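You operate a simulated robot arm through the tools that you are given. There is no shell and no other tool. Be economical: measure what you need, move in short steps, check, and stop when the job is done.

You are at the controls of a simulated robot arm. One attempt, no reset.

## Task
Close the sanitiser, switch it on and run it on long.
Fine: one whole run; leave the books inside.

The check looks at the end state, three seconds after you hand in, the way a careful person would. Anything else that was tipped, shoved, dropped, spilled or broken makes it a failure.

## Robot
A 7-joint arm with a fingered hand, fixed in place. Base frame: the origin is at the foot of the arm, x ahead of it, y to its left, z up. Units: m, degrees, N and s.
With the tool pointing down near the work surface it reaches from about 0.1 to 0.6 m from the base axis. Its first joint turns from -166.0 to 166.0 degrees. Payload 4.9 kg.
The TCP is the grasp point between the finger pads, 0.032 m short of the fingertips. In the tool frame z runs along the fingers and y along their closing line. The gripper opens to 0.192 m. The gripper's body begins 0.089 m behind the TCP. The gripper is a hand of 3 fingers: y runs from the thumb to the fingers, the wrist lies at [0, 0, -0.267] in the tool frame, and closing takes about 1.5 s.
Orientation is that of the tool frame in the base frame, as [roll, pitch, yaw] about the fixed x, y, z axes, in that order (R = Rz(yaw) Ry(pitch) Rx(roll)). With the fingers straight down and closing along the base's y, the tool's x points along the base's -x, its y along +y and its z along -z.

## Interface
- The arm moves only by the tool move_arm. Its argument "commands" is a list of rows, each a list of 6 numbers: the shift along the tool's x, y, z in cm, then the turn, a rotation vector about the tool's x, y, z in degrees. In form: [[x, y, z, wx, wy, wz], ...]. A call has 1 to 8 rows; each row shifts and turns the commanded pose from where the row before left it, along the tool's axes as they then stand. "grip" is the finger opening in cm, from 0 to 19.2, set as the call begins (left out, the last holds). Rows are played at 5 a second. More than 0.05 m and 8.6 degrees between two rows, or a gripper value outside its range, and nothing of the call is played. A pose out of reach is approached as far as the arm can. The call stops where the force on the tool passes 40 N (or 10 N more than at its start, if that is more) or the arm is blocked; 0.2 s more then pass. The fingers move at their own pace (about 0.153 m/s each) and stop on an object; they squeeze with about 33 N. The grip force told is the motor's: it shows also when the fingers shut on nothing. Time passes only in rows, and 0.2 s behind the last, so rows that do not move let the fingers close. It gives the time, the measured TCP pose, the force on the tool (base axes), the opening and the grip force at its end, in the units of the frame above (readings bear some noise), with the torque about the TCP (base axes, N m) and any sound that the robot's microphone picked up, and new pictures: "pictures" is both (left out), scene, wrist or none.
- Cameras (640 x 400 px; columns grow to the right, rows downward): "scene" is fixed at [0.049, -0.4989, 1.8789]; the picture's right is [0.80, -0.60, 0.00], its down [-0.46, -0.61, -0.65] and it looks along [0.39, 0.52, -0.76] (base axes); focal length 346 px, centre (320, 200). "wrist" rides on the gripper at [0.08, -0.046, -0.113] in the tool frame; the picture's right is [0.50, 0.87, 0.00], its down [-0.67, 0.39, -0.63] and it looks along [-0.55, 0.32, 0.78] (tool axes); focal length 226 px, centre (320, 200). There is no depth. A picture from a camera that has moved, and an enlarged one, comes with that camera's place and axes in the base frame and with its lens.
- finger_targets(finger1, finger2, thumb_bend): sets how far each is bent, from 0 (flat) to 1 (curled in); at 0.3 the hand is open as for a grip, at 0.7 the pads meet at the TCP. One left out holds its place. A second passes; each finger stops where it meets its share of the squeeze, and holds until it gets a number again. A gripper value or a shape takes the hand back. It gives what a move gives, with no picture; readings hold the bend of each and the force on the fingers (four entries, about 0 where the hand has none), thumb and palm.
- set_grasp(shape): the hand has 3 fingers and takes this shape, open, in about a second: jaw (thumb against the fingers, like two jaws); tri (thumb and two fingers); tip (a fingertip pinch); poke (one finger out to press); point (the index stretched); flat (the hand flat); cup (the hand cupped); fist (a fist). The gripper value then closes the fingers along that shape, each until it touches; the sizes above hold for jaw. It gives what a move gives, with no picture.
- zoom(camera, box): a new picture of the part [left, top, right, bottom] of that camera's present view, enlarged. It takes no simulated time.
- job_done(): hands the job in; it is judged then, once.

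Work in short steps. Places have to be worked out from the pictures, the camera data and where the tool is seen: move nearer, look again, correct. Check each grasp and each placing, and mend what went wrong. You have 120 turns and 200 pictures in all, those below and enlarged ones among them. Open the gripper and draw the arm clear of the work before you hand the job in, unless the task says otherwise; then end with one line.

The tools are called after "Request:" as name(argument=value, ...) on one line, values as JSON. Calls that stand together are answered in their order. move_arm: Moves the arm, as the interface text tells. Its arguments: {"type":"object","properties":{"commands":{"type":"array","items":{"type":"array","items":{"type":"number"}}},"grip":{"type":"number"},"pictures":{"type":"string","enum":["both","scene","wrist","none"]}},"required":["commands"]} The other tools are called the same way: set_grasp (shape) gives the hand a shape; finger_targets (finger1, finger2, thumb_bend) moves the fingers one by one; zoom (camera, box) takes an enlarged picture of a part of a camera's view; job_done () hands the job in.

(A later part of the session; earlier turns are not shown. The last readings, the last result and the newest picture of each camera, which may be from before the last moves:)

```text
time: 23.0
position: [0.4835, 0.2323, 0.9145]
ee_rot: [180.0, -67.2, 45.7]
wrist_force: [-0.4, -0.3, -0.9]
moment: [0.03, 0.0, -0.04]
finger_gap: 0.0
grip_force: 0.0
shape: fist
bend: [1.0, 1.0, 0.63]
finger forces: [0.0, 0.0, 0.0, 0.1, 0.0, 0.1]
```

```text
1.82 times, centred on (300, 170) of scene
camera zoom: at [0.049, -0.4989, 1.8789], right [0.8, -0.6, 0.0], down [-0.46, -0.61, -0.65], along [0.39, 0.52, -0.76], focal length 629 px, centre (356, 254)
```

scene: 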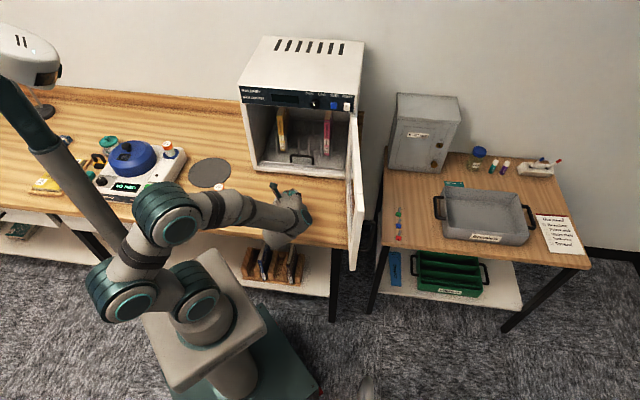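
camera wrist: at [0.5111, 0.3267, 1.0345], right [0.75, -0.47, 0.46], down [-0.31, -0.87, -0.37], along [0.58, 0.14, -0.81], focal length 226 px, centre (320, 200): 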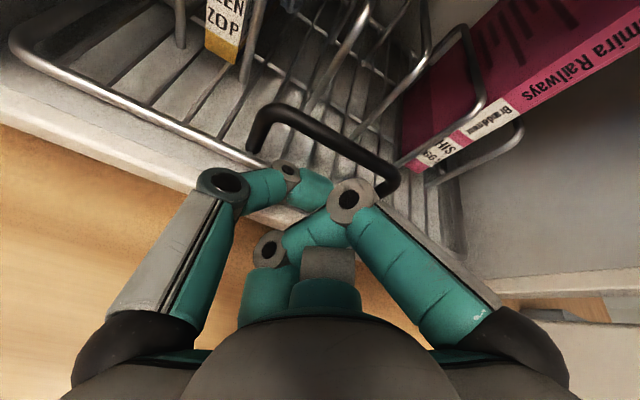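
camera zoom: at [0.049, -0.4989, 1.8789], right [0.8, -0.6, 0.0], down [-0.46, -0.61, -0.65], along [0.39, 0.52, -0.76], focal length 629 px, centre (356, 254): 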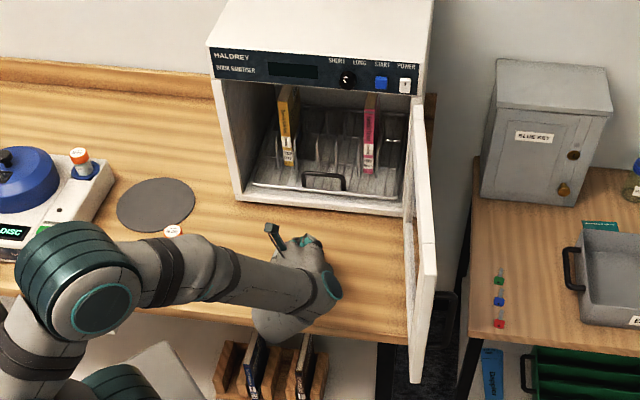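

The rack with both books is now fully inside and well clear of the opening. Next the door: I'll pass the hand over it with the tool vertical and push it from its outer side. First I lift and back off a little.

Request:
move_arm(commands=[[3.3, 0, -3.0, 0, 0, 0], [3.3, 0, -3.0, 0, 0, 0], [3.3, 0, -3.0, 0, 0, 0], [3.3, 0, -3.0, 0, 0, 0], [3.3, 0, -3.0, 0, 0, 0], [3.3, 0, -3.0, 0, 0, 0], [3.8, 0, -1.6, 0, 0, 0], [3.8, 0, -1.6, 0, 0, 0]], pictures="none")

Request:
move_arm(commands=[[0, 0, 0, 0, -8.4, 0], [0, 0, 0, 0, -8.4, 0], [0, 0, 0, 0, -8.4, 0], [0, 0, 0, 0, -8.4, 0], [0, 0, 0, 0, -8.4, 0], [0, 0, 0, 0, -8.4, 0], [0, 0, 0, 0, -8.4, 0]])

```text
time: 24.8
position: [0.418, 0.1697, 1.2522]
ee_rot: [-180.0, -67.1, 45.4]
wrist_force: [0.9, -0.4, 0.4]
moment: [-0.01, -0.01, 0.03]
finger_gap: 0.0
grip_force: 0.0
shape: fist
bend: [1.0, 1.0, 0.63]
finger forces: [0.0, 0.0, 0.1, 0.0, 0.0, 0.0]
```

```text
time: 26.4
position: [0.4207, 0.1682, 1.2498]
ee_rot: [179.9, -8.3, 45.7]
wrist_force: [0.4, 0.7, -0.6]
moment: [-0.03, -0.03, -0.05]
finger_gap: 0.0
grip_force: 0.0
shape: fist
bend: [1.0, 1.0, 0.63]
finger forces: [0.0, 0.0, 0.0, 0.1, 0.0, 0.0]
camera wrist: at [0.4305, 0.2459, 1.3749], right [0.96, -0.25, 0.07], down [-0.25, -0.81, 0.53], along [-0.07, -0.53, -0.85], focal length 226 px, centre (320, 200)
```

scene: 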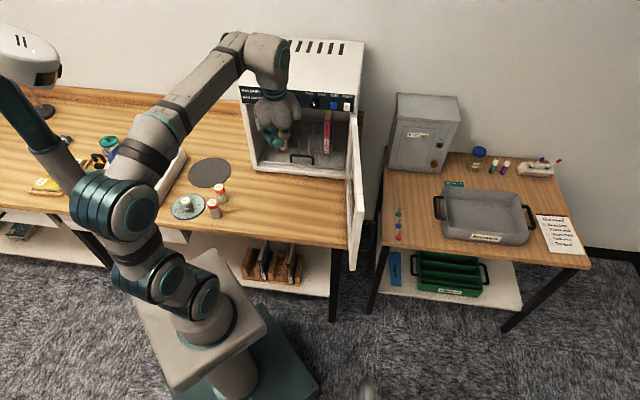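
wrist: 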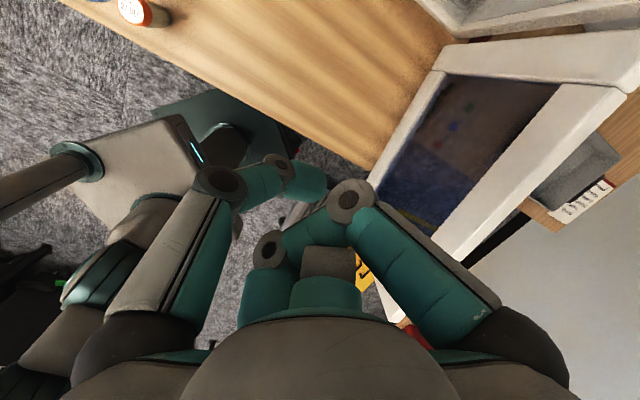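

The hand is near vertical at z≈1.25. I switch to jaw, close the fingers into one stick, raise a little and cross over the door (top ≈1.18) to its outer side.

Request:
set_grasp(shape="jaw")

Request:
move_arm(commands=[[0, 0, -4.5, 0, 0, 0], [0, 0, -3, 0, 0, 0], [-0.7, 4.3, 0, 0, 0, 0], [-0.7, 4.3, 0, 0, 0, 0], [-0.7, 4.3, 0, 0, 0, 0], [-0.7, 4.3, 0, 0, 0, 0], [-0.7, 4.3, 0, 0, 0, 0], [-0.7, 4.3, 0, 0, 0, 0]], grip=0, pictures="none")

Request:
move_arm(commands=[[-0.7, 4.3, 0, 0, 0, 0], [-0.7, 4.3, 0, 0, 0, 0]])

```text
time: 27.3
position: [0.4202, 0.1686, 1.2493]
ee_rot: [-179.9, -8.4, 45.6]
wrist_force: [-0.3, -0.3, -0.5]
moment: [0.0, -0.01, -0.01]
finger_gap: 0.1917
grip_force: 0.0
shape: jaw
bend: [0.3, 0.3, 0.3]
finger forces: [0.1, 0.0, 0.0, 0.0, 0.0, 0.1]
```

```text
time: 29.1
position: [0.5695, -0.049, 1.3154]
ee_rot: [179.9, -8.5, 45.6]
wrist_force: [-0.2, -0.2, 0.6]
moment: [0.05, -0.02, -0.03]
finger_gap: 0.0002
grip_force: 33.2
shape: jaw
bend: [0.7, 0.7, 0.7]
finger forces: [0.0, 0.1, 0.0, 0.0, 0.1, 0.1]
```

```text
time: 29.7
position: [0.621, -0.1193, 1.3156]
ee_rot: [180.0, -8.6, 45.5]
wrist_force: [-1.2, 0.3, 0.8]
moment: [-0.03, -0.03, 0.0]
finger_gap: 0.0
grip_force: 32.5
shape: jaw
bend: [0.7, 0.7, 0.7]
finger forces: [0.0, 0.1, 0.1, 0.0, 0.0, 0.0]
camera wrist: at [0.6313, -0.0426, 1.4404], right [0.96, -0.25, 0.08], down [-0.25, -0.81, 0.53], along [-0.07, -0.53, -0.85], focal length 226 px, centre (320, 200)
```

scene: 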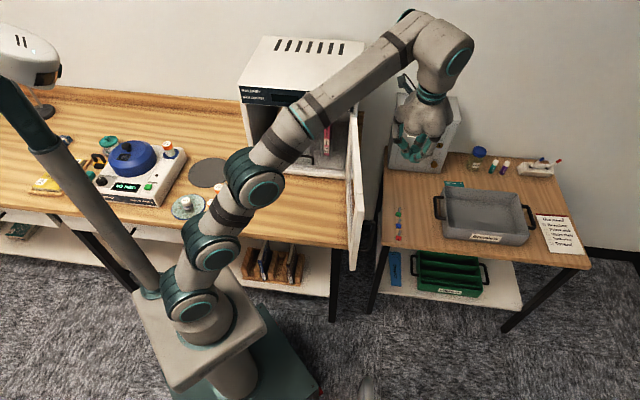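
wrist: 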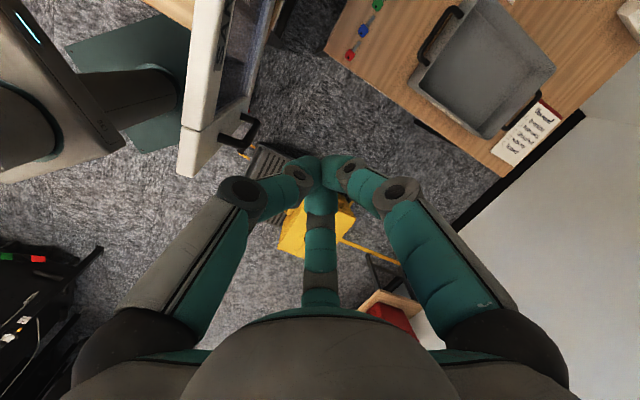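

I see the door's black handle near its free edge at mid height; the stick of fingers is outside the door at lateral 0.53, n 0.345. I descend to z≈1.105, keeping the hand body above the door top.

Request:
move_arm(commands=[[-0.62, 0, 4.15, 0, 0, 0], [-0.62, 0, 4.15, 0, 0, 0], [-0.62, 0, 4.15, 0, 0, 0], [-0.62, 0, 4.15, 0, 0, 0], [-0.62, 0, 4.15, 0, 0, 0]])

Request:
zoom(camera="scene", box=[320, 90, 480, 290])

```text
time: 30.9
position: [0.6194, -0.12, 1.107]
ee_rot: [179.9, -8.6, 45.6]
wrist_force: [0.0, 0.8, 0.6]
moment: [0.0, 0.01, -0.02]
finger_gap: 0.0002
grip_force: 33.5
shape: jaw
bend: [0.7, 0.7, 0.7]
finger forces: [0.0, 0.0, 0.1, 0.0, 0.0, 0.0]
camera wrist: at [0.6303, -0.0432, 1.231], right [0.96, -0.25, 0.08], down [-0.25, -0.81, 0.53], along [-0.07, -0.53, -0.85], focal length 226 px, centre (320, 200)
```

scene: 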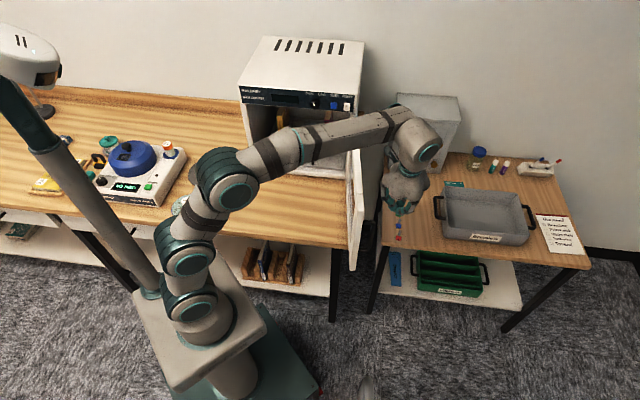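
wrist: 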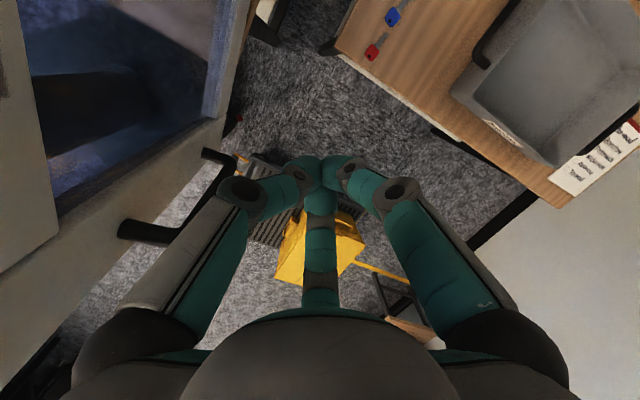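

```text
2.00 times, centred on (400, 190) of scene
camera zoom: at [0.049, -0.4989, 1.8789], right [0.8, -0.6, 0.0], down [-0.46, -0.61, -0.65], along [0.39, 0.52, -0.76], focal length 692 px, centre (160, 220)
```

zoom: 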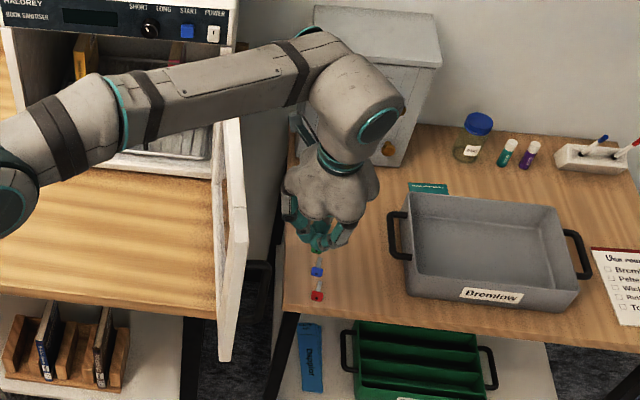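

The fingers are outside the door with ~9 cm gap. I move left toward its outer face.

Request:
move_arm(commands=[[0, -2, 0, 0, 0, 0], [0, -2, 0, 0, 0, 0], [0, -2, 0, 0, 0, 0], [0, -1, 0, 0, 0, 0], [0, -1, 0, 0, 0, 0]])

```text
time: 32.1
position: [0.5604, -0.0633, 1.1057]
ee_rot: [180.0, -8.4, 45.7]
wrist_force: [0.9, -0.1, -0.7]
moment: [0.0, -0.03, 0.0]
finger_gap: 0.0001
grip_force: 33.3
shape: jaw
bend: [0.7, 0.7, 0.7]
finger forces: [0.1, 0.1, 0.1, 0.0, 0.0, 0.0]
camera wrist: at [0.5714, 0.0123, 1.2303], right [0.96, -0.25, 0.07], down [-0.25, -0.81, 0.53], along [-0.07, -0.53, -0.85], focal length 226 px, centre (320, 200)
```

scene: 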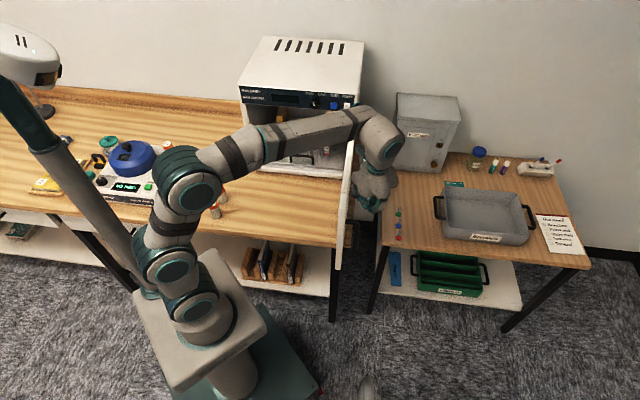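
wrist: 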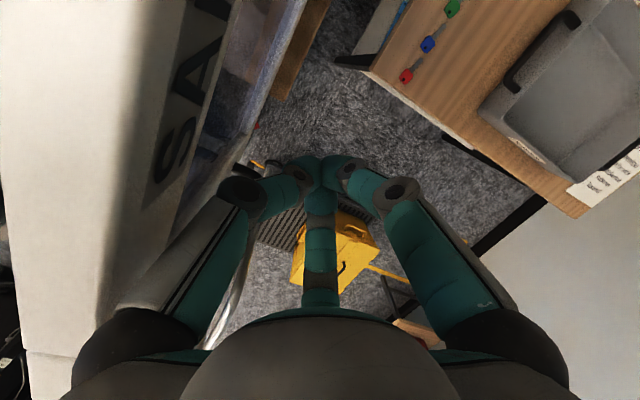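

The door has begun to follow (its free edge shifted left in the scene). I continue along the arc about the hinge.

Request:
move_arm(commands=[[-0.2, -2.0, 0, 0, 0, 0], [-0.2, -2.0, 0, 0, 0, 0], [-0.2, -2.0, 0, 0, 0, 0], [-0.2, -2.0, 0, 0, 0, 0], [0.3, -2.0, 0, 0, 0, 0], [0.3, -2.0, 0, 0, 0, 0]])

Request:
zoom(camera="scene", box=[220, 60, 420, 290])

```text
time: 33.5
position: [0.4745, 0.0183, 1.1062]
ee_rot: [-180.0, -8.4, 45.5]
wrist_force: [-0.6, -0.1, -0.3]
moment: [0.02, -0.02, 0.05]
finger_gap: 0.0002
grip_force: 33.2
shape: jaw
bend: [0.7, 0.7, 0.7]
finger forces: [0.1, 0.1, 0.1, 0.0, 0.0, 0.1]
camera wrist: at [0.4857, 0.0954, 1.2308], right [0.96, -0.25, 0.07], down [-0.25, -0.81, 0.53], along [-0.07, -0.53, -0.85], focal length 226 px, centre (320, 200)
```

scene: 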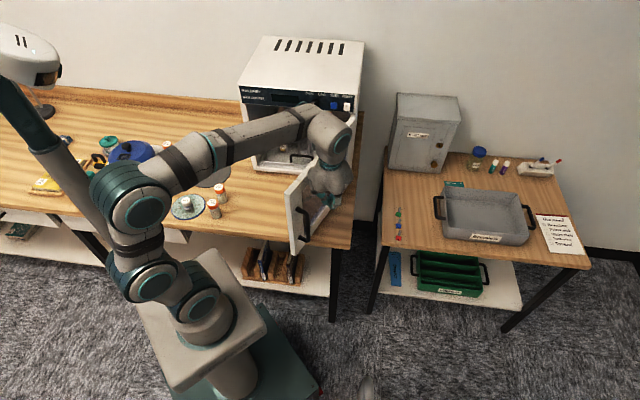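
wrist: 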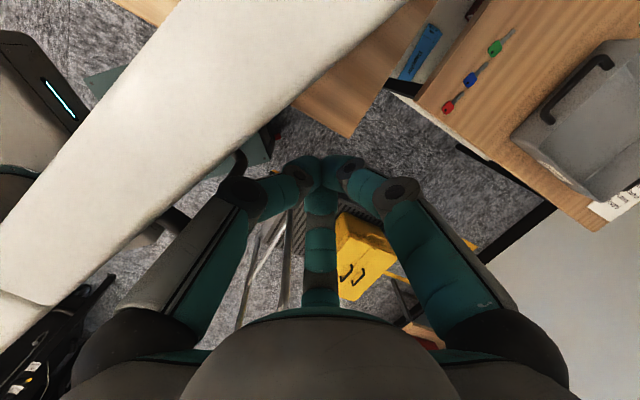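

```text
1.74 times, centred on (320, 175) of scene
camera zoom: at [0.049, -0.4989, 1.8789], right [0.8, -0.6, 0.0], down [-0.46, -0.61, -0.65], along [0.39, 0.52, -0.76], focal length 602 px, centre (320, 244)
```

zoom: 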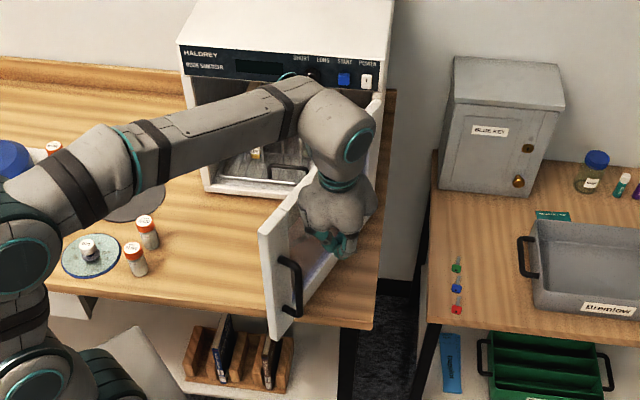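

The door is about half closed and the bottles are outside its sweep. Continue the arc.

Request:
move_arm(commands=[[0.4, -2.0, 0, 0, 0, 0], [0.5, -2.0, 0, 0, 0, 0], [0.7, -2.0, 0, 0, 0, 0], [0.8, -2.0, 0, 0, 0, 0], [0.9, -2.0, 0, 0, 0, 0]])

Request:
zoom(camera="scene", box=[180, 60, 380, 290])

```text
time: 34.7
position: [0.4261, 0.113, 1.1104]
ee_rot: [180.0, -8.4, 45.5]
wrist_force: [0.1, 0.0, -0.5]
moment: [0.0, -0.02, 0.01]
finger_gap: 0.0002
grip_force: 33.1
shape: jaw
bend: [0.7, 0.7, 0.7]
finger forces: [0.1, 0.1, 0.1, 0.0, 0.0, 0.1]
camera wrist: at [0.4374, 0.1894, 1.2341], right [0.96, -0.25, 0.07], down [-0.25, -0.81, 0.53], along [-0.07, -0.53, -0.85], focal length 226 px, centre (320, 200)
```

scene: 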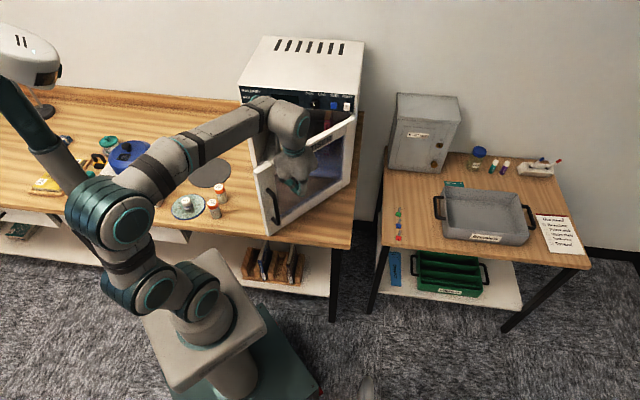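
wrist: 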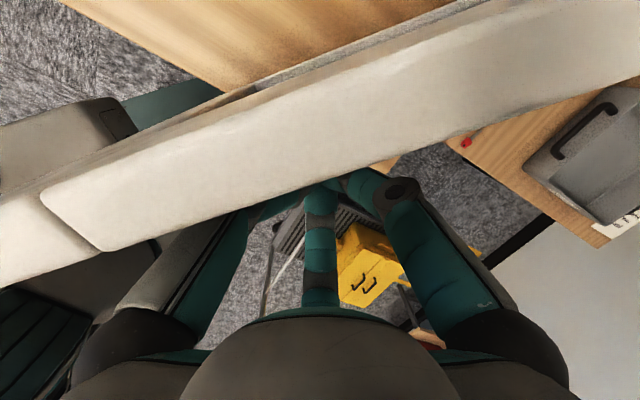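

```text
1.74 times, centred on (280, 175) of scene
camera zoom: at [0.049, -0.4989, 1.8789], right [0.8, -0.6, 0.0], down [-0.46, -0.61, -0.65], along [0.39, 0.52, -0.76], focal length 602 px, centre (390, 244)
```

zoom: 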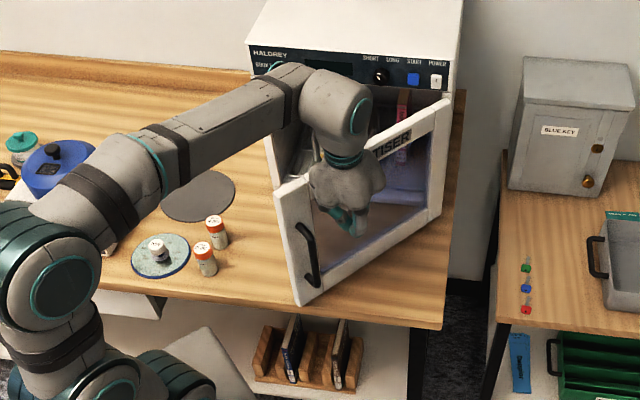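

The door is around 40° from closed. To finish without the hand body meeting the panel, I back off slightly and tilt the hand forward so the fingertips can press it shut.

Request:
move_arm(commands=[[-2.2, 0, 0.3, 0, 0, 0], [-2.0, -2, 0.3, 0, 8, 0], [0, -2, 0, 0, 8.4, 0], [0, -1, 0, 0, 8.4, 0], [0, 0, 0, 0, 8.4, 0], [0, 0, 0, 0, 8.4, 0], [0, 0, 0, 0, 8.4, 0], [0, 0, 0, 0, 8.4, 0]])

Request:
zoom(camera="scene", box=[180, 60, 380, 290])

```text
time: 36.5
position: [0.3624, 0.1177, 1.0981]
ee_rot: [180.0, -66.9, 45.6]
wrist_force: [0.9, -0.1, -0.1]
moment: [-0.04, 0.01, -0.01]
finger_gap: 0.0
grip_force: 32.4
shape: jaw
bend: [0.7, 0.7, 0.7]
finger forces: [0.0, 0.0, 0.0, 0.1, 0.1, 0.1]
camera wrist: at [0.2784, 0.0987, 1.2166], right [0.76, -0.47, 0.46], down [-0.31, -0.87, -0.37], along [0.57, 0.13, -0.81], focal length 226 px, centre (320, 200)
```

scene: 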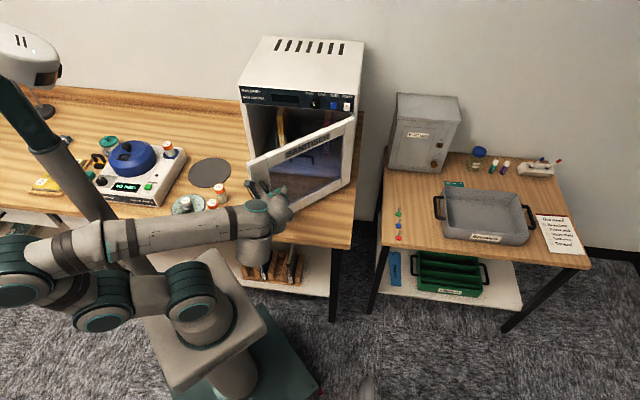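
wrist: 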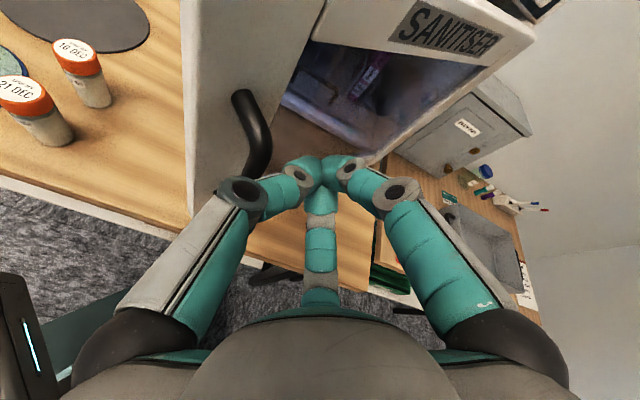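

```text
1.74 times, centred on (280, 175) of scene
camera zoom: at [0.049, -0.4989, 1.8789], right [0.8, -0.6, 0.0], down [-0.46, -0.61, -0.65], along [0.39, 0.52, -0.76], focal length 602 px, centre (390, 244)
```

zoom: 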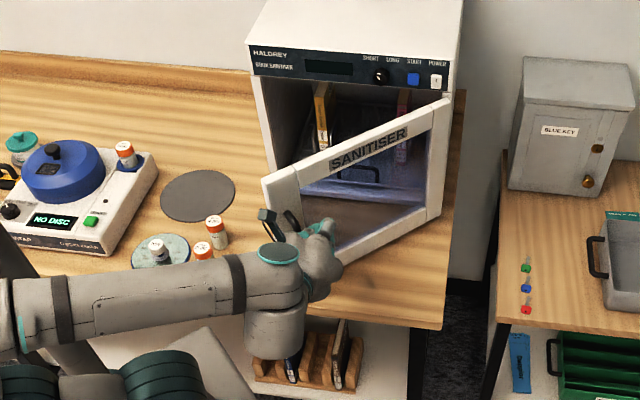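

Door is about 35–40° from closed and the fingertips point at its outer face. I raise to the top rail height (~1.14), shift left 4 cm and push inward.

Request:
move_arm(commands=[[2.3, -2, -1, 0, 0, 0], [2.3, -2, -1, 0, 0, 0], [0.8, 0, 1.85, 0, 0, 0], [0.8, 0, 1.85, 0, 0, 0], [0.8, 0, 1.85, 0, 0, 0], [0.8, 0, 1.85, 0, 0, 0], [0.8, 0, 1.85, 0, 0, 0]])

Request:
zoom(camera="scene", box=[180, 60, 380, 260])

```text
time: 38.1
position: [0.403, 0.2181, 1.1506]
ee_rot: [179.8, -66.8, 45.6]
wrist_force: [0.8, 0.2, 0.4]
moment: [0.0, 0.03, -0.01]
finger_gap: 0.0
grip_force: 33.2
shape: jaw
bend: [0.7, 0.7, 0.7]
finger forces: [0.0, 0.1, 0.0, 0.1, 0.0, 0.0]
camera wrist: at [0.3197, 0.1992, 1.2685], right [0.76, -0.47, 0.46], down [-0.31, -0.87, -0.37], along [0.57, 0.13, -0.81], focal length 226 px, centre (320, 200)
```

scene: 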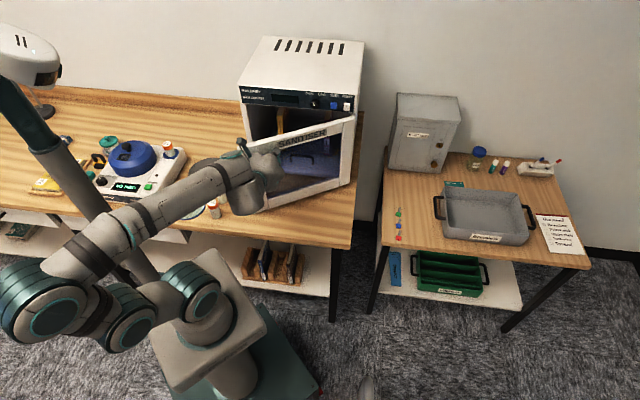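
wrist: 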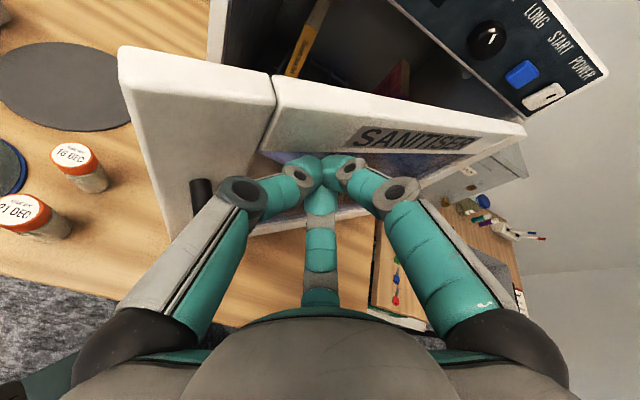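

```text
2.00 times, centred on (280, 160) of scene
camera zoom: at [0.049, -0.4989, 1.8789], right [0.8, -0.6, 0.0], down [-0.46, -0.61, -0.65], along [0.39, 0.52, -0.76], focal length 692 px, centre (400, 280)
```

zoom: 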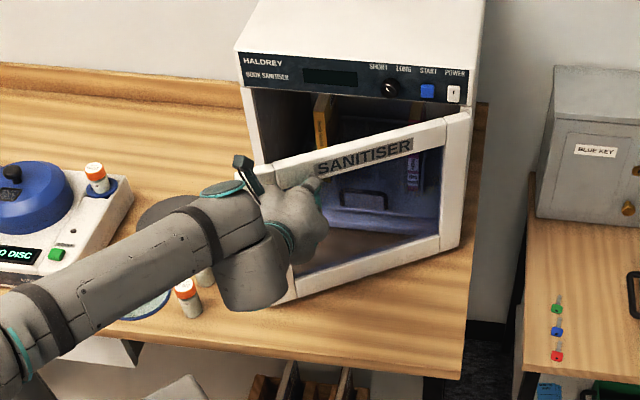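

Good contact line on the top rail. Continue pushing inward.

Request:
move_arm(commands=[[0.8, 0, 1.85, 0, 0, 0], [0.8, 0, 1.85, 0, 0, 0], [0.8, 0, 1.85, 0, 0, 0], [0.8, 0, 1.85, 0, 0, 0], [0.8, 0, 1.85, 0, 0, 0]])

Request:
zoom(camera="scene", box=[180, 60, 380, 260])

```text
time: 39.3
position: [0.4731, 0.2902, 1.1491]
ee_rot: [-180.0, -66.7, 45.6]
wrist_force: [-0.3, 0.0, 0.0]
moment: [-0.02, 0.05, 0.0]
finger_gap: 0.0001
grip_force: 33.4
shape: jaw
bend: [0.7, 0.7, 0.7]
finger forces: [0.0, 0.0, 0.1, 0.0, 0.1, 0.1]
camera wrist: at [0.3903, 0.2707, 1.2687], right [0.76, -0.47, 0.46], down [-0.31, -0.87, -0.37], along [0.57, 0.13, -0.81], focal length 226 px, centre (320, 200)
```

scene: 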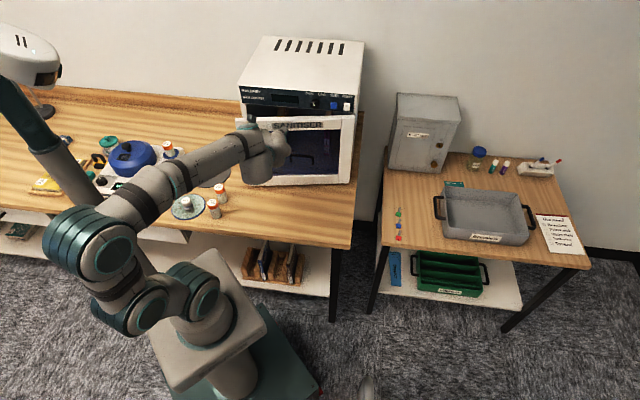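
wrist: 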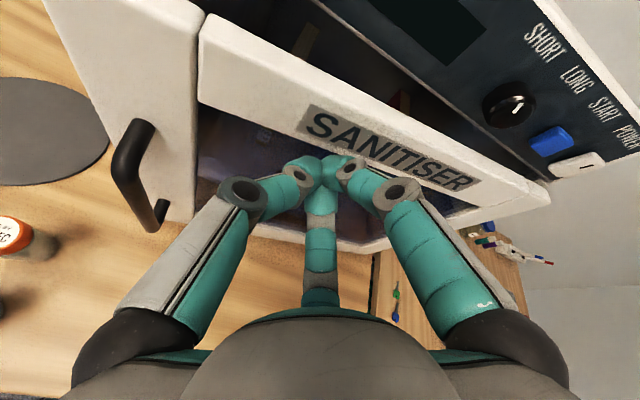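

```text
2.00 times, centred on (280, 160) of scene
camera zoom: at [0.049, -0.4989, 1.8789], right [0.8, -0.6, 0.0], down [-0.46, -0.61, -0.65], along [0.39, 0.52, -0.76], focal length 692 px, centre (400, 280)
```

zoom: 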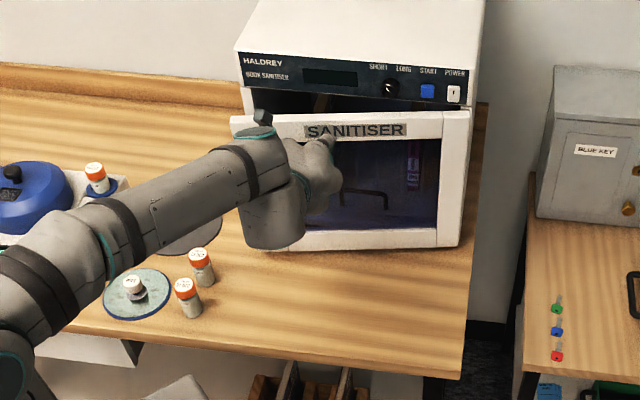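

Nearly closed. Slow push until it latches.

Request:
move_arm(commands=[[0.4, 0, 0.92, 0, 0, 0], [0.4, 0, 0.92, 0, 0, 0], [0.4, 0, 0.92, 0, 0, 0], [0.4, 0, 0.92, 0, 0, 0], [0.4, 0, 0.92, 0, 0, 0]], pictures="wrist")

Request:
zoom(camera="scene", box=[220, 60, 380, 200])

```text
time: 40.5
position: [0.5096, 0.3265, 1.149]
ee_rot: [-179.9, -66.9, 45.4]
wrist_force: [0.0, 0.0, -0.7]
moment: [-0.03, 0.01, -0.01]
finger_gap: 0.0
grip_force: 32.8
shape: jaw
bend: [0.7, 0.7, 0.7]
finger forces: [0.0, 0.1, 0.1, 0.1, 0.1, 0.0]
camera wrist: at [0.4261, 0.3068, 1.2688], right [0.76, -0.47, 0.46], down [-0.32, -0.87, -0.37], along [0.57, 0.13, -0.81], focal length 226 px, centre (320, 200)
```

wrist: 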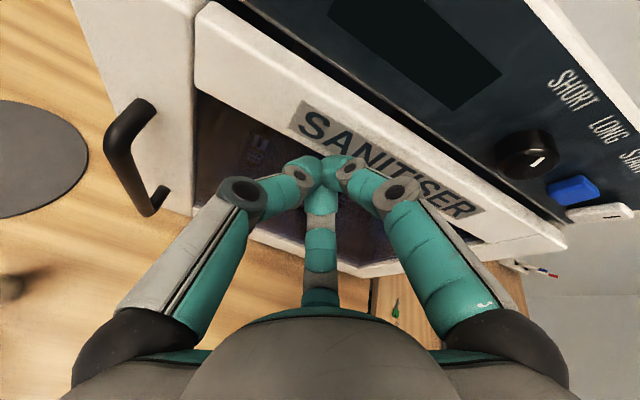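

```text
2.86 times, centred on (300, 130) of scene
camera zoom: at [0.049, -0.4989, 1.8789], right [0.8, -0.6, 0.0], down [-0.46, -0.61, -0.65], along [0.39, 0.52, -0.76], focal length 988 px, centre (377, 400)
```

zoom: 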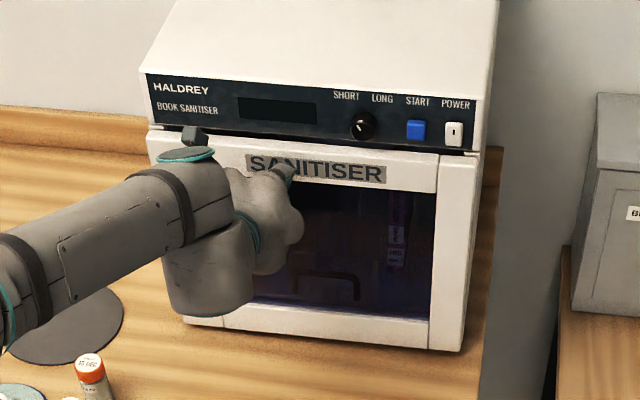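

Request:
move_arm(commands=[[0.4, 0, 0.92, 0, 0, 0], [0.4, 0, 0.92, 0, 0, 0], [0.4, 0, 0.92, 0, 0, 0]], pictures="wrist")

Request:
zoom(camera="scene", box=[220, 60, 380, 200])

```text
time: 41.0
position: [0.5161, 0.3301, 1.1497]
ee_rot: [179.7, -66.9, 45.7]
wrist_force: [-25.8, -23.4, 7.4]
moment: [0.02, 0.01, 0.1]
finger_gap: 0.0
grip_force: 33.1
shape: jaw
bend: [0.7, 0.7, 0.7]
finger forces: [0.1, 0.0, 0.0, 0.0, 0.0, 0.1]
stopped in row 2: the force on the tool passed its limit (the readings are from after the stop); the commanded pose is now the measured one
camera wrist: at [0.4317, 0.311, 1.2695], right [0.75, -0.47, 0.46], down [-0.32, -0.87, -0.37], along [0.58, 0.13, -0.81], focal length 226 px, centre (320, 200)
```

wrist: 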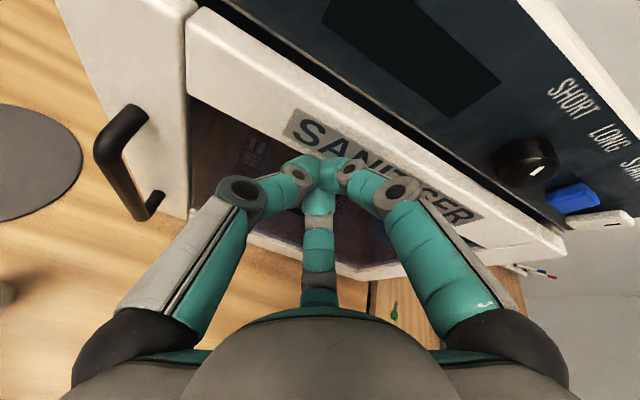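

```text
2.86 times, centred on (300, 130) of scene
camera zoom: at [0.049, -0.4989, 1.8789], right [0.8, -0.6, 0.0], down [-0.46, -0.61, -0.65], along [0.39, 0.52, -0.76], focal length 988 px, centre (377, 400)
```

zoom: 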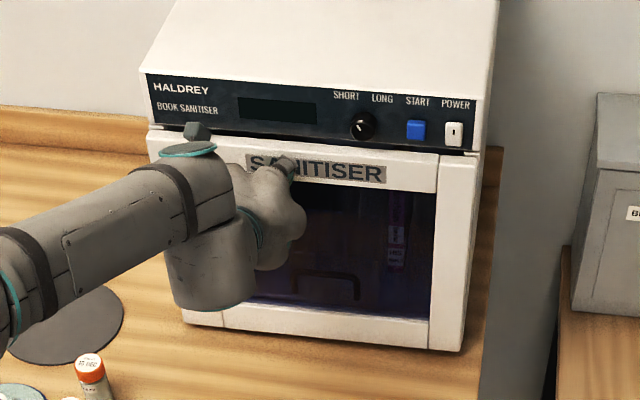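

The push was blocked at ~35 N, so the door is at its stop. I back off and inspect the gap.

Request:
move_arm(commands=[[-0.8, 0, -1.85, 0, 0, 0], [-0.8, 0, -1.85, 0, 0, 0], [-0.8, 0, -1.85, 0, 0, 0], [-0.8, 0, -1.85, 0, 0, 0], [-0.8, 0, -1.85, 0, 0, 0]], pictures="wrist")

Request:
zoom(camera="scene", box=[230, 80, 370, 190])

Request:
zoom(camera="wrist", box=[100, 0, 640, 260])

```text
time: 42.1
position: [0.4465, 0.2604, 1.1489]
ee_rot: [179.8, -66.8, 45.7]
wrist_force: [0.6, -0.2, 0.3]
moment: [-0.02, 0.0, 0.02]
finger_gap: 0.0003
grip_force: 33.1
shape: jaw
bend: [0.7, 0.7, 0.7]
finger forces: [0.0, 0.1, 0.0, 0.0, 0.1, 0.0]
camera wrist: at [0.3626, 0.2409, 1.2685], right [0.75, -0.47, 0.46], down [-0.32, -0.87, -0.37], along [0.58, 0.13, -0.81], focal length 226 px, centre (320, 200)
```

wrist: 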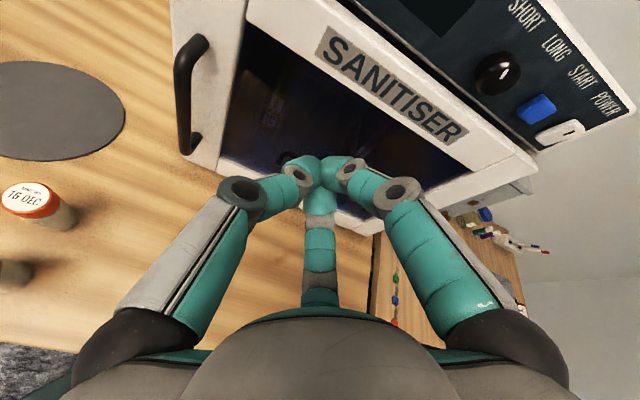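

```text
3.64 times, centred on (300, 135) of scene
camera zoom: at [0.049, -0.4989, 1.8789], right [0.8, -0.6, 0.0], down [-0.46, -0.61, -0.65], along [0.39, 0.52, -0.76], focal length 1258 px, centre (393, 436)
```

zoom: 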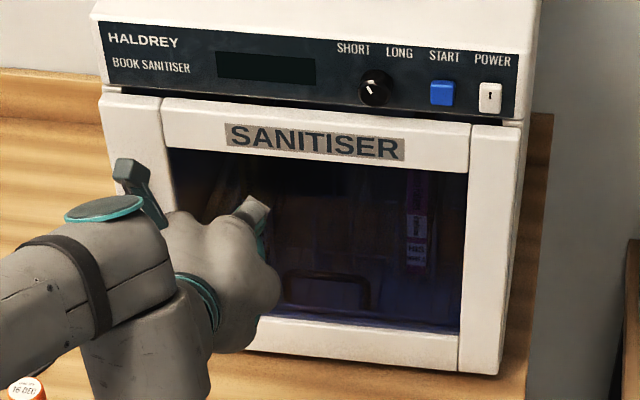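

```text
1.19 times, centred on (370, 130) of wrist
camera zoom: at [0.3626, 0.2409, 1.2685], right [0.75, -0.47, 0.46], down [-0.32, -0.87, -0.37], along [0.58, 0.13, -0.81], focal length 268 px, centre (261, 283)
```

zoom: 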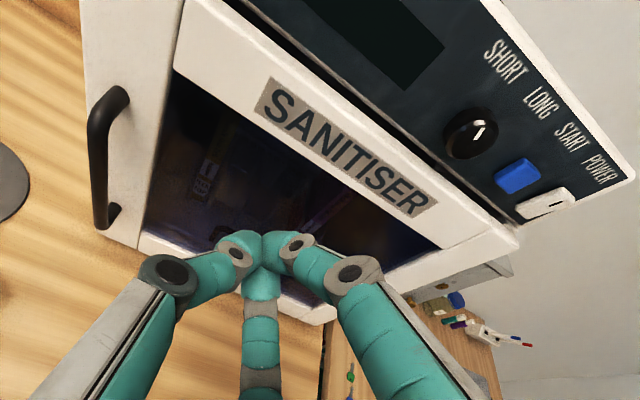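

The door is flush and closed, books visible behind the window. Now I raise to the panel height, move right, level the hand and try the "point" shape for pressing.

Request:
move_arm(commands=[[3.5, 2.5, -1.5, 0, 0, 0], [3.5, 2.5, -1.5, 0, 0, 0], [2.5, 2.5, -1.0, 0, 0, 0], [0, 2.5, 0, 0, 8.4, 0], [0, 1, 0, 0, 8.4, 0]], pictures="none")

Request:
set_grasp(shape="point")

Request:
move_arm(commands=[[0, 0, 0, 0, 0, 0]])

Request:
zoom(camera="scene", box=[240, 60, 380, 150])

```text
time: 43.4
position: [0.5261, 0.1825, 1.2537]
ee_rot: [178.1, -83.8, 47.4]
wrist_force: [-1.2, -0.4, 0.9]
moment: [-0.03, 0.02, -0.01]
finger_gap: 0.0003
grip_force: 33.4
shape: jaw
bend: [0.7, 0.7, 0.7]
finger forces: [0.0, 0.0, 0.0, 0.1, 0.0, 0.0]
```

```text
time: 44.2
position: [0.5245, 0.184, 1.2533]
ee_rot: [178.8, -83.6, 46.5]
wrist_force: [0.0, -0.8, -0.3]
moment: [0.03, 0.0, -0.01]
finger_gap: 0.0002
grip_force: 0.0
shape: point
bend: [0.7, 1.0, 0.82]
finger forces: [0.0, 0.0, 0.0, 0.1, 0.0, 0.0]
```

```text
time: 44.6
position: [0.5243, 0.1827, 1.2533]
ee_rot: [178.9, -83.5, 46.6]
wrist_force: [-0.8, 0.0, 0.4]
moment: [0.03, 0.02, 0.04]
finger_gap: 0.0
grip_force: 0.0
shape: point
bend: [0.7, 1.0, 0.83]
finger forces: [0.1, 0.1, 0.0, 0.0, 0.1, 0.1]
camera wrist: at [0.4193, 0.1422, 1.3459], right [0.66, -0.57, 0.5], down [-0.21, -0.77, -0.6], along [0.72, 0.28, -0.63], focal length 226 px, centre (320, 200)
```

scene: 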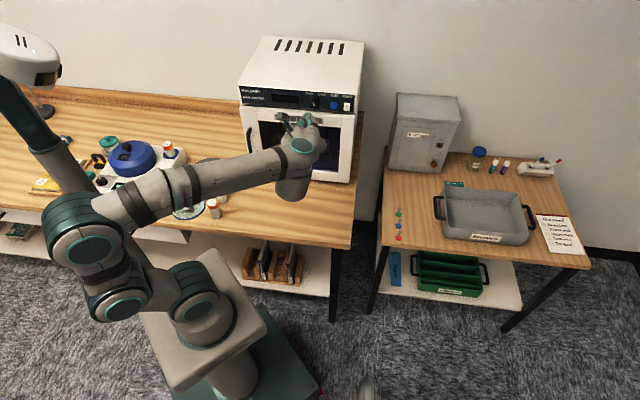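
wrist: 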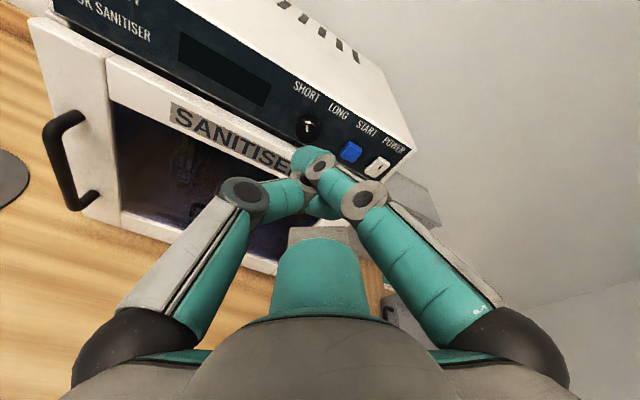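

```text
4.44 times, centred on (310, 105) of scene
camera zoom: at [0.049, -0.4989, 1.8789], right [0.8, -0.6, 0.0], down [-0.46, -0.61, -0.65], along [0.39, 0.52, -0.76], focal length 1537 px, centre (364, 622)
```

zoom: 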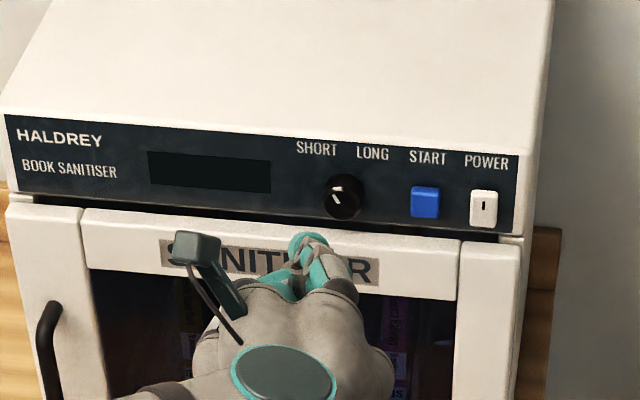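

The index tip stands clear about 5 cm ahead of the TCP, ~8 mm left. I look closely at the knob and switch.

Request:
zoom(camera="wrist", box=[270, 70, 430, 190])

Request:
zoom(camera="scene", box=[300, 85, 360, 120])

```text
3.33 times, centred on (350, 130) of wrist
camera zoom: at [0.4193, 0.1422, 1.3459], right [0.66, -0.57, 0.5], down [-0.21, -0.77, -0.6], along [0.72, 0.28, -0.63], focal length 754 px, centre (220, 433)
```

zoom: 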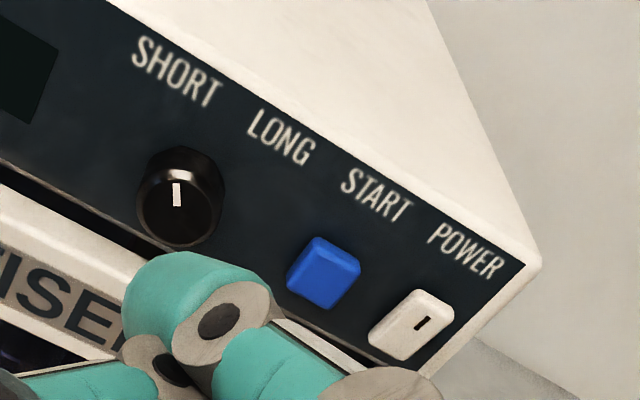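

```text
10.67 times, centred on (330, 102) of scene
camera zoom: at [0.049, -0.4989, 1.8789], right [0.8, -0.6, 0.0], down [-0.46, -0.61, -0.65], along [0.39, 0.52, -0.76], focal length 3690 px, centre (213, 1240)
```

zoom: 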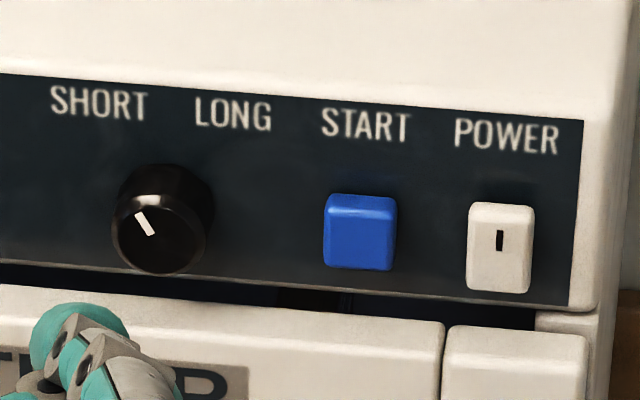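

POWER is at about (0.695, 0.216, 1.222). I line the index tip up with it, ~2.5 cm short.

Request:
move_arm(commands=[[-0.5, 2.7, 0, 0, 0, 0], [-0.5, 2.7, 0, 0, 0, 0], [-0.5, 2.7, 0, 0, 0, 0], [-0.5, 2.7, 0, 0, 0, 0], [0.3, 0, 3, 0, 0, 0], [0.3, 0, 3, 0, 0, 0]])

Request:
zoom(camera="wrist", box=[220, 70, 460, 250])

Request:
zoom(camera="scene", box=[290, 80, 370, 130])

```text
time: 46.0
position: [0.642, 0.1488, 1.2332]
ee_rot: [179.2, -83.6, 46.4]
wrist_force: [0.3, 0.4, -0.5]
moment: [-0.01, 0.01, -0.02]
finger_gap: 0.0001
grip_force: 0.0
shape: point
bend: [0.7, 1.0, 0.83]
finger forces: [0.0, 0.0, 0.1, 0.0, 0.0, 0.1]
camera wrist: at [0.5365, 0.1077, 1.3255], right [0.66, -0.57, 0.5], down [-0.22, -0.77, -0.6], along [0.72, 0.28, -0.63], focal length 226 px, centre (320, 200)
```

scene: 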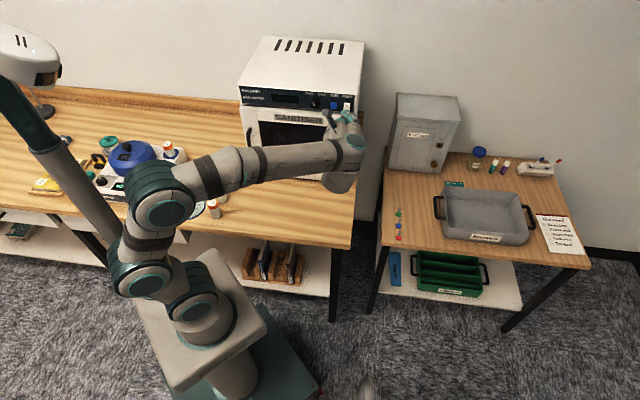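
wrist: 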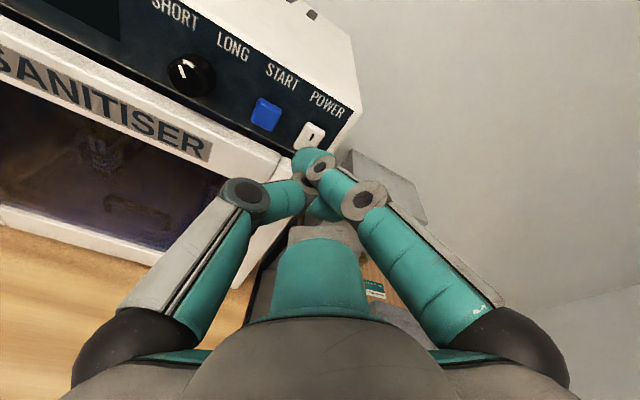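

```text
2.22 times, centred on (340, 160) of wrist
camera zoom: at [0.5365, 0.1077, 1.3255], right [0.66, -0.57, 0.5], down [-0.22, -0.77, -0.6], along [0.72, 0.28, -0.63], focal length 502 px, centre (276, 289)
```

zoom: 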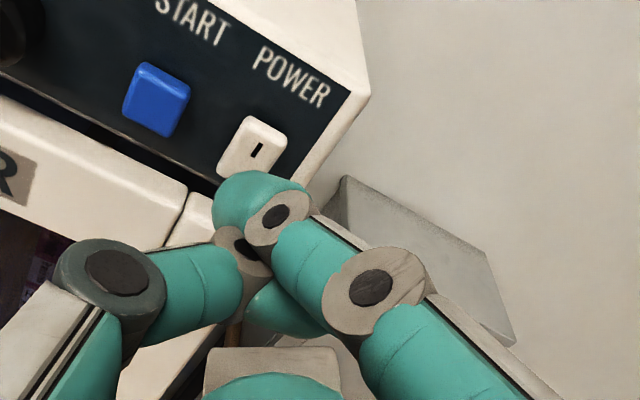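

```text
8.00 times, centred on (330, 105) of scene
camera zoom: at [0.049, -0.4989, 1.8789], right [0.8, -0.6, 0.0], down [-0.46, -0.61, -0.65], along [0.39, 0.52, -0.76], focal length 2767 px, centre (240, 960)
```

zoom: 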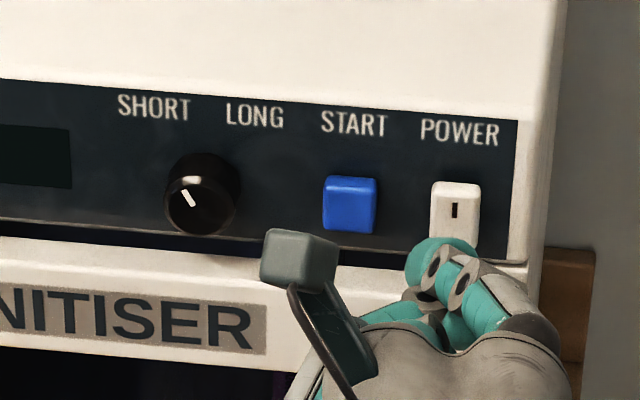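

Tip is about 3 cm short and aligned within a few mm. I shift 3 mm right and press slowly.

Request:
move_arm(commands=[[0.15, 0.3, 1.3, 0, 0, 0], [0.1, 0, 0.9, 0, 0, 0], [0.05, 0, 0.5, 0, 0, 0], [0.05, 0, 0.4, 0, 0, 0]], pictures="none")

Request:
zoom(camera="scene", box=[250, 80, 370, 155])

Request:
zoom(camera="wrist", box=[220, 70, 460, 250])

```text
time: 47.0
position: [0.6664, 0.1693, 1.232]
ee_rot: [178.7, -83.6, 46.7]
wrist_force: [-0.3, -0.4, -0.3]
moment: [-0.01, -0.04, 0.01]
finger_gap: 0.0003
grip_force: 0.1
shape: point
bend: [0.7, 1.0, 0.84]
finger forces: [0.1, 0.1, 0.1, 0.0, 0.0, 0.0]
```

```text
5.33 times, centred on (310, 118) of scene
camera zoom: at [0.049, -0.4989, 1.8789], right [0.8, -0.6, 0.0], down [-0.46, -0.61, -0.65], along [0.39, 0.52, -0.76], focal length 1845 px, centre (373, 640)
```

zoom: 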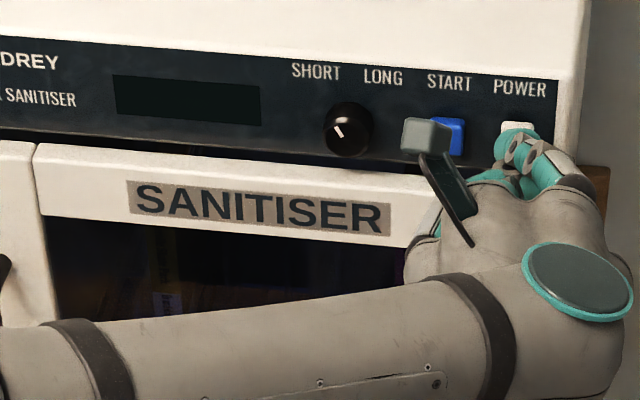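

```text
2.22 times, centred on (340, 160) of wrist
camera zoom: at [0.5608, 0.1279, 1.325], right [0.66, -0.57, 0.5], down [-0.21, -0.77, -0.6], along [0.72, 0.28, -0.63], focal length 502 px, centre (276, 289)
```

zoom: 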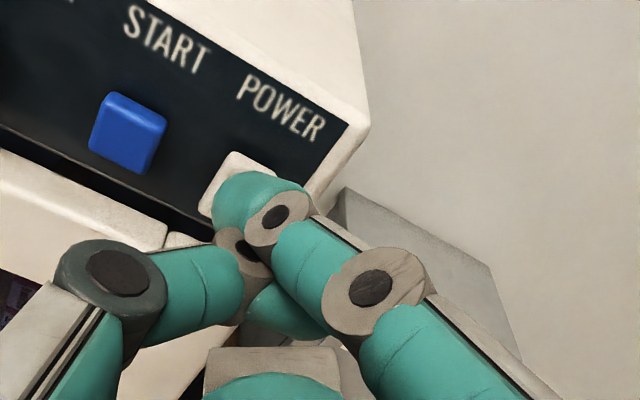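

No contact yet, alignment good. Press further in small steps.

Request:
move_arm(commands=[[0.05, 0, 0.4, 0, 0, 0], [0.05, 0, 0.4, 0, 0, 0], [0.05, 0, 0.4, 0, 0, 0]], pictures="none")

Request:
zoom(camera="scene", box=[250, 80, 370, 155])

```text
time: 47.9
position: [0.6737, 0.1764, 1.2313]
ee_rot: [178.9, -83.6, 46.5]
wrist_force: [0.0, 0.2, -0.1]
moment: [0.0, 0.0, 0.03]
finger_gap: 0.0
grip_force: 0.0
shape: point
bend: [0.7, 1.0, 0.84]
finger forces: [0.0, 0.0, 0.0, 0.0, 0.0, 0.0]
```

```text
5.33 times, centred on (310, 118) of scene
camera zoom: at [0.049, -0.4989, 1.8789], right [0.8, -0.6, 0.0], down [-0.46, -0.61, -0.65], along [0.39, 0.52, -0.76], focal length 1845 px, centre (373, 640)
```

zoom: 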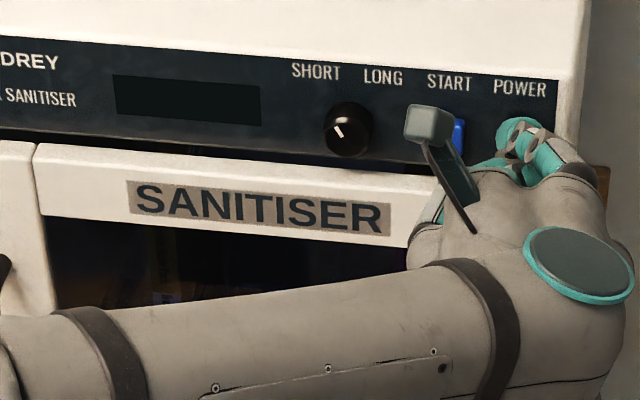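

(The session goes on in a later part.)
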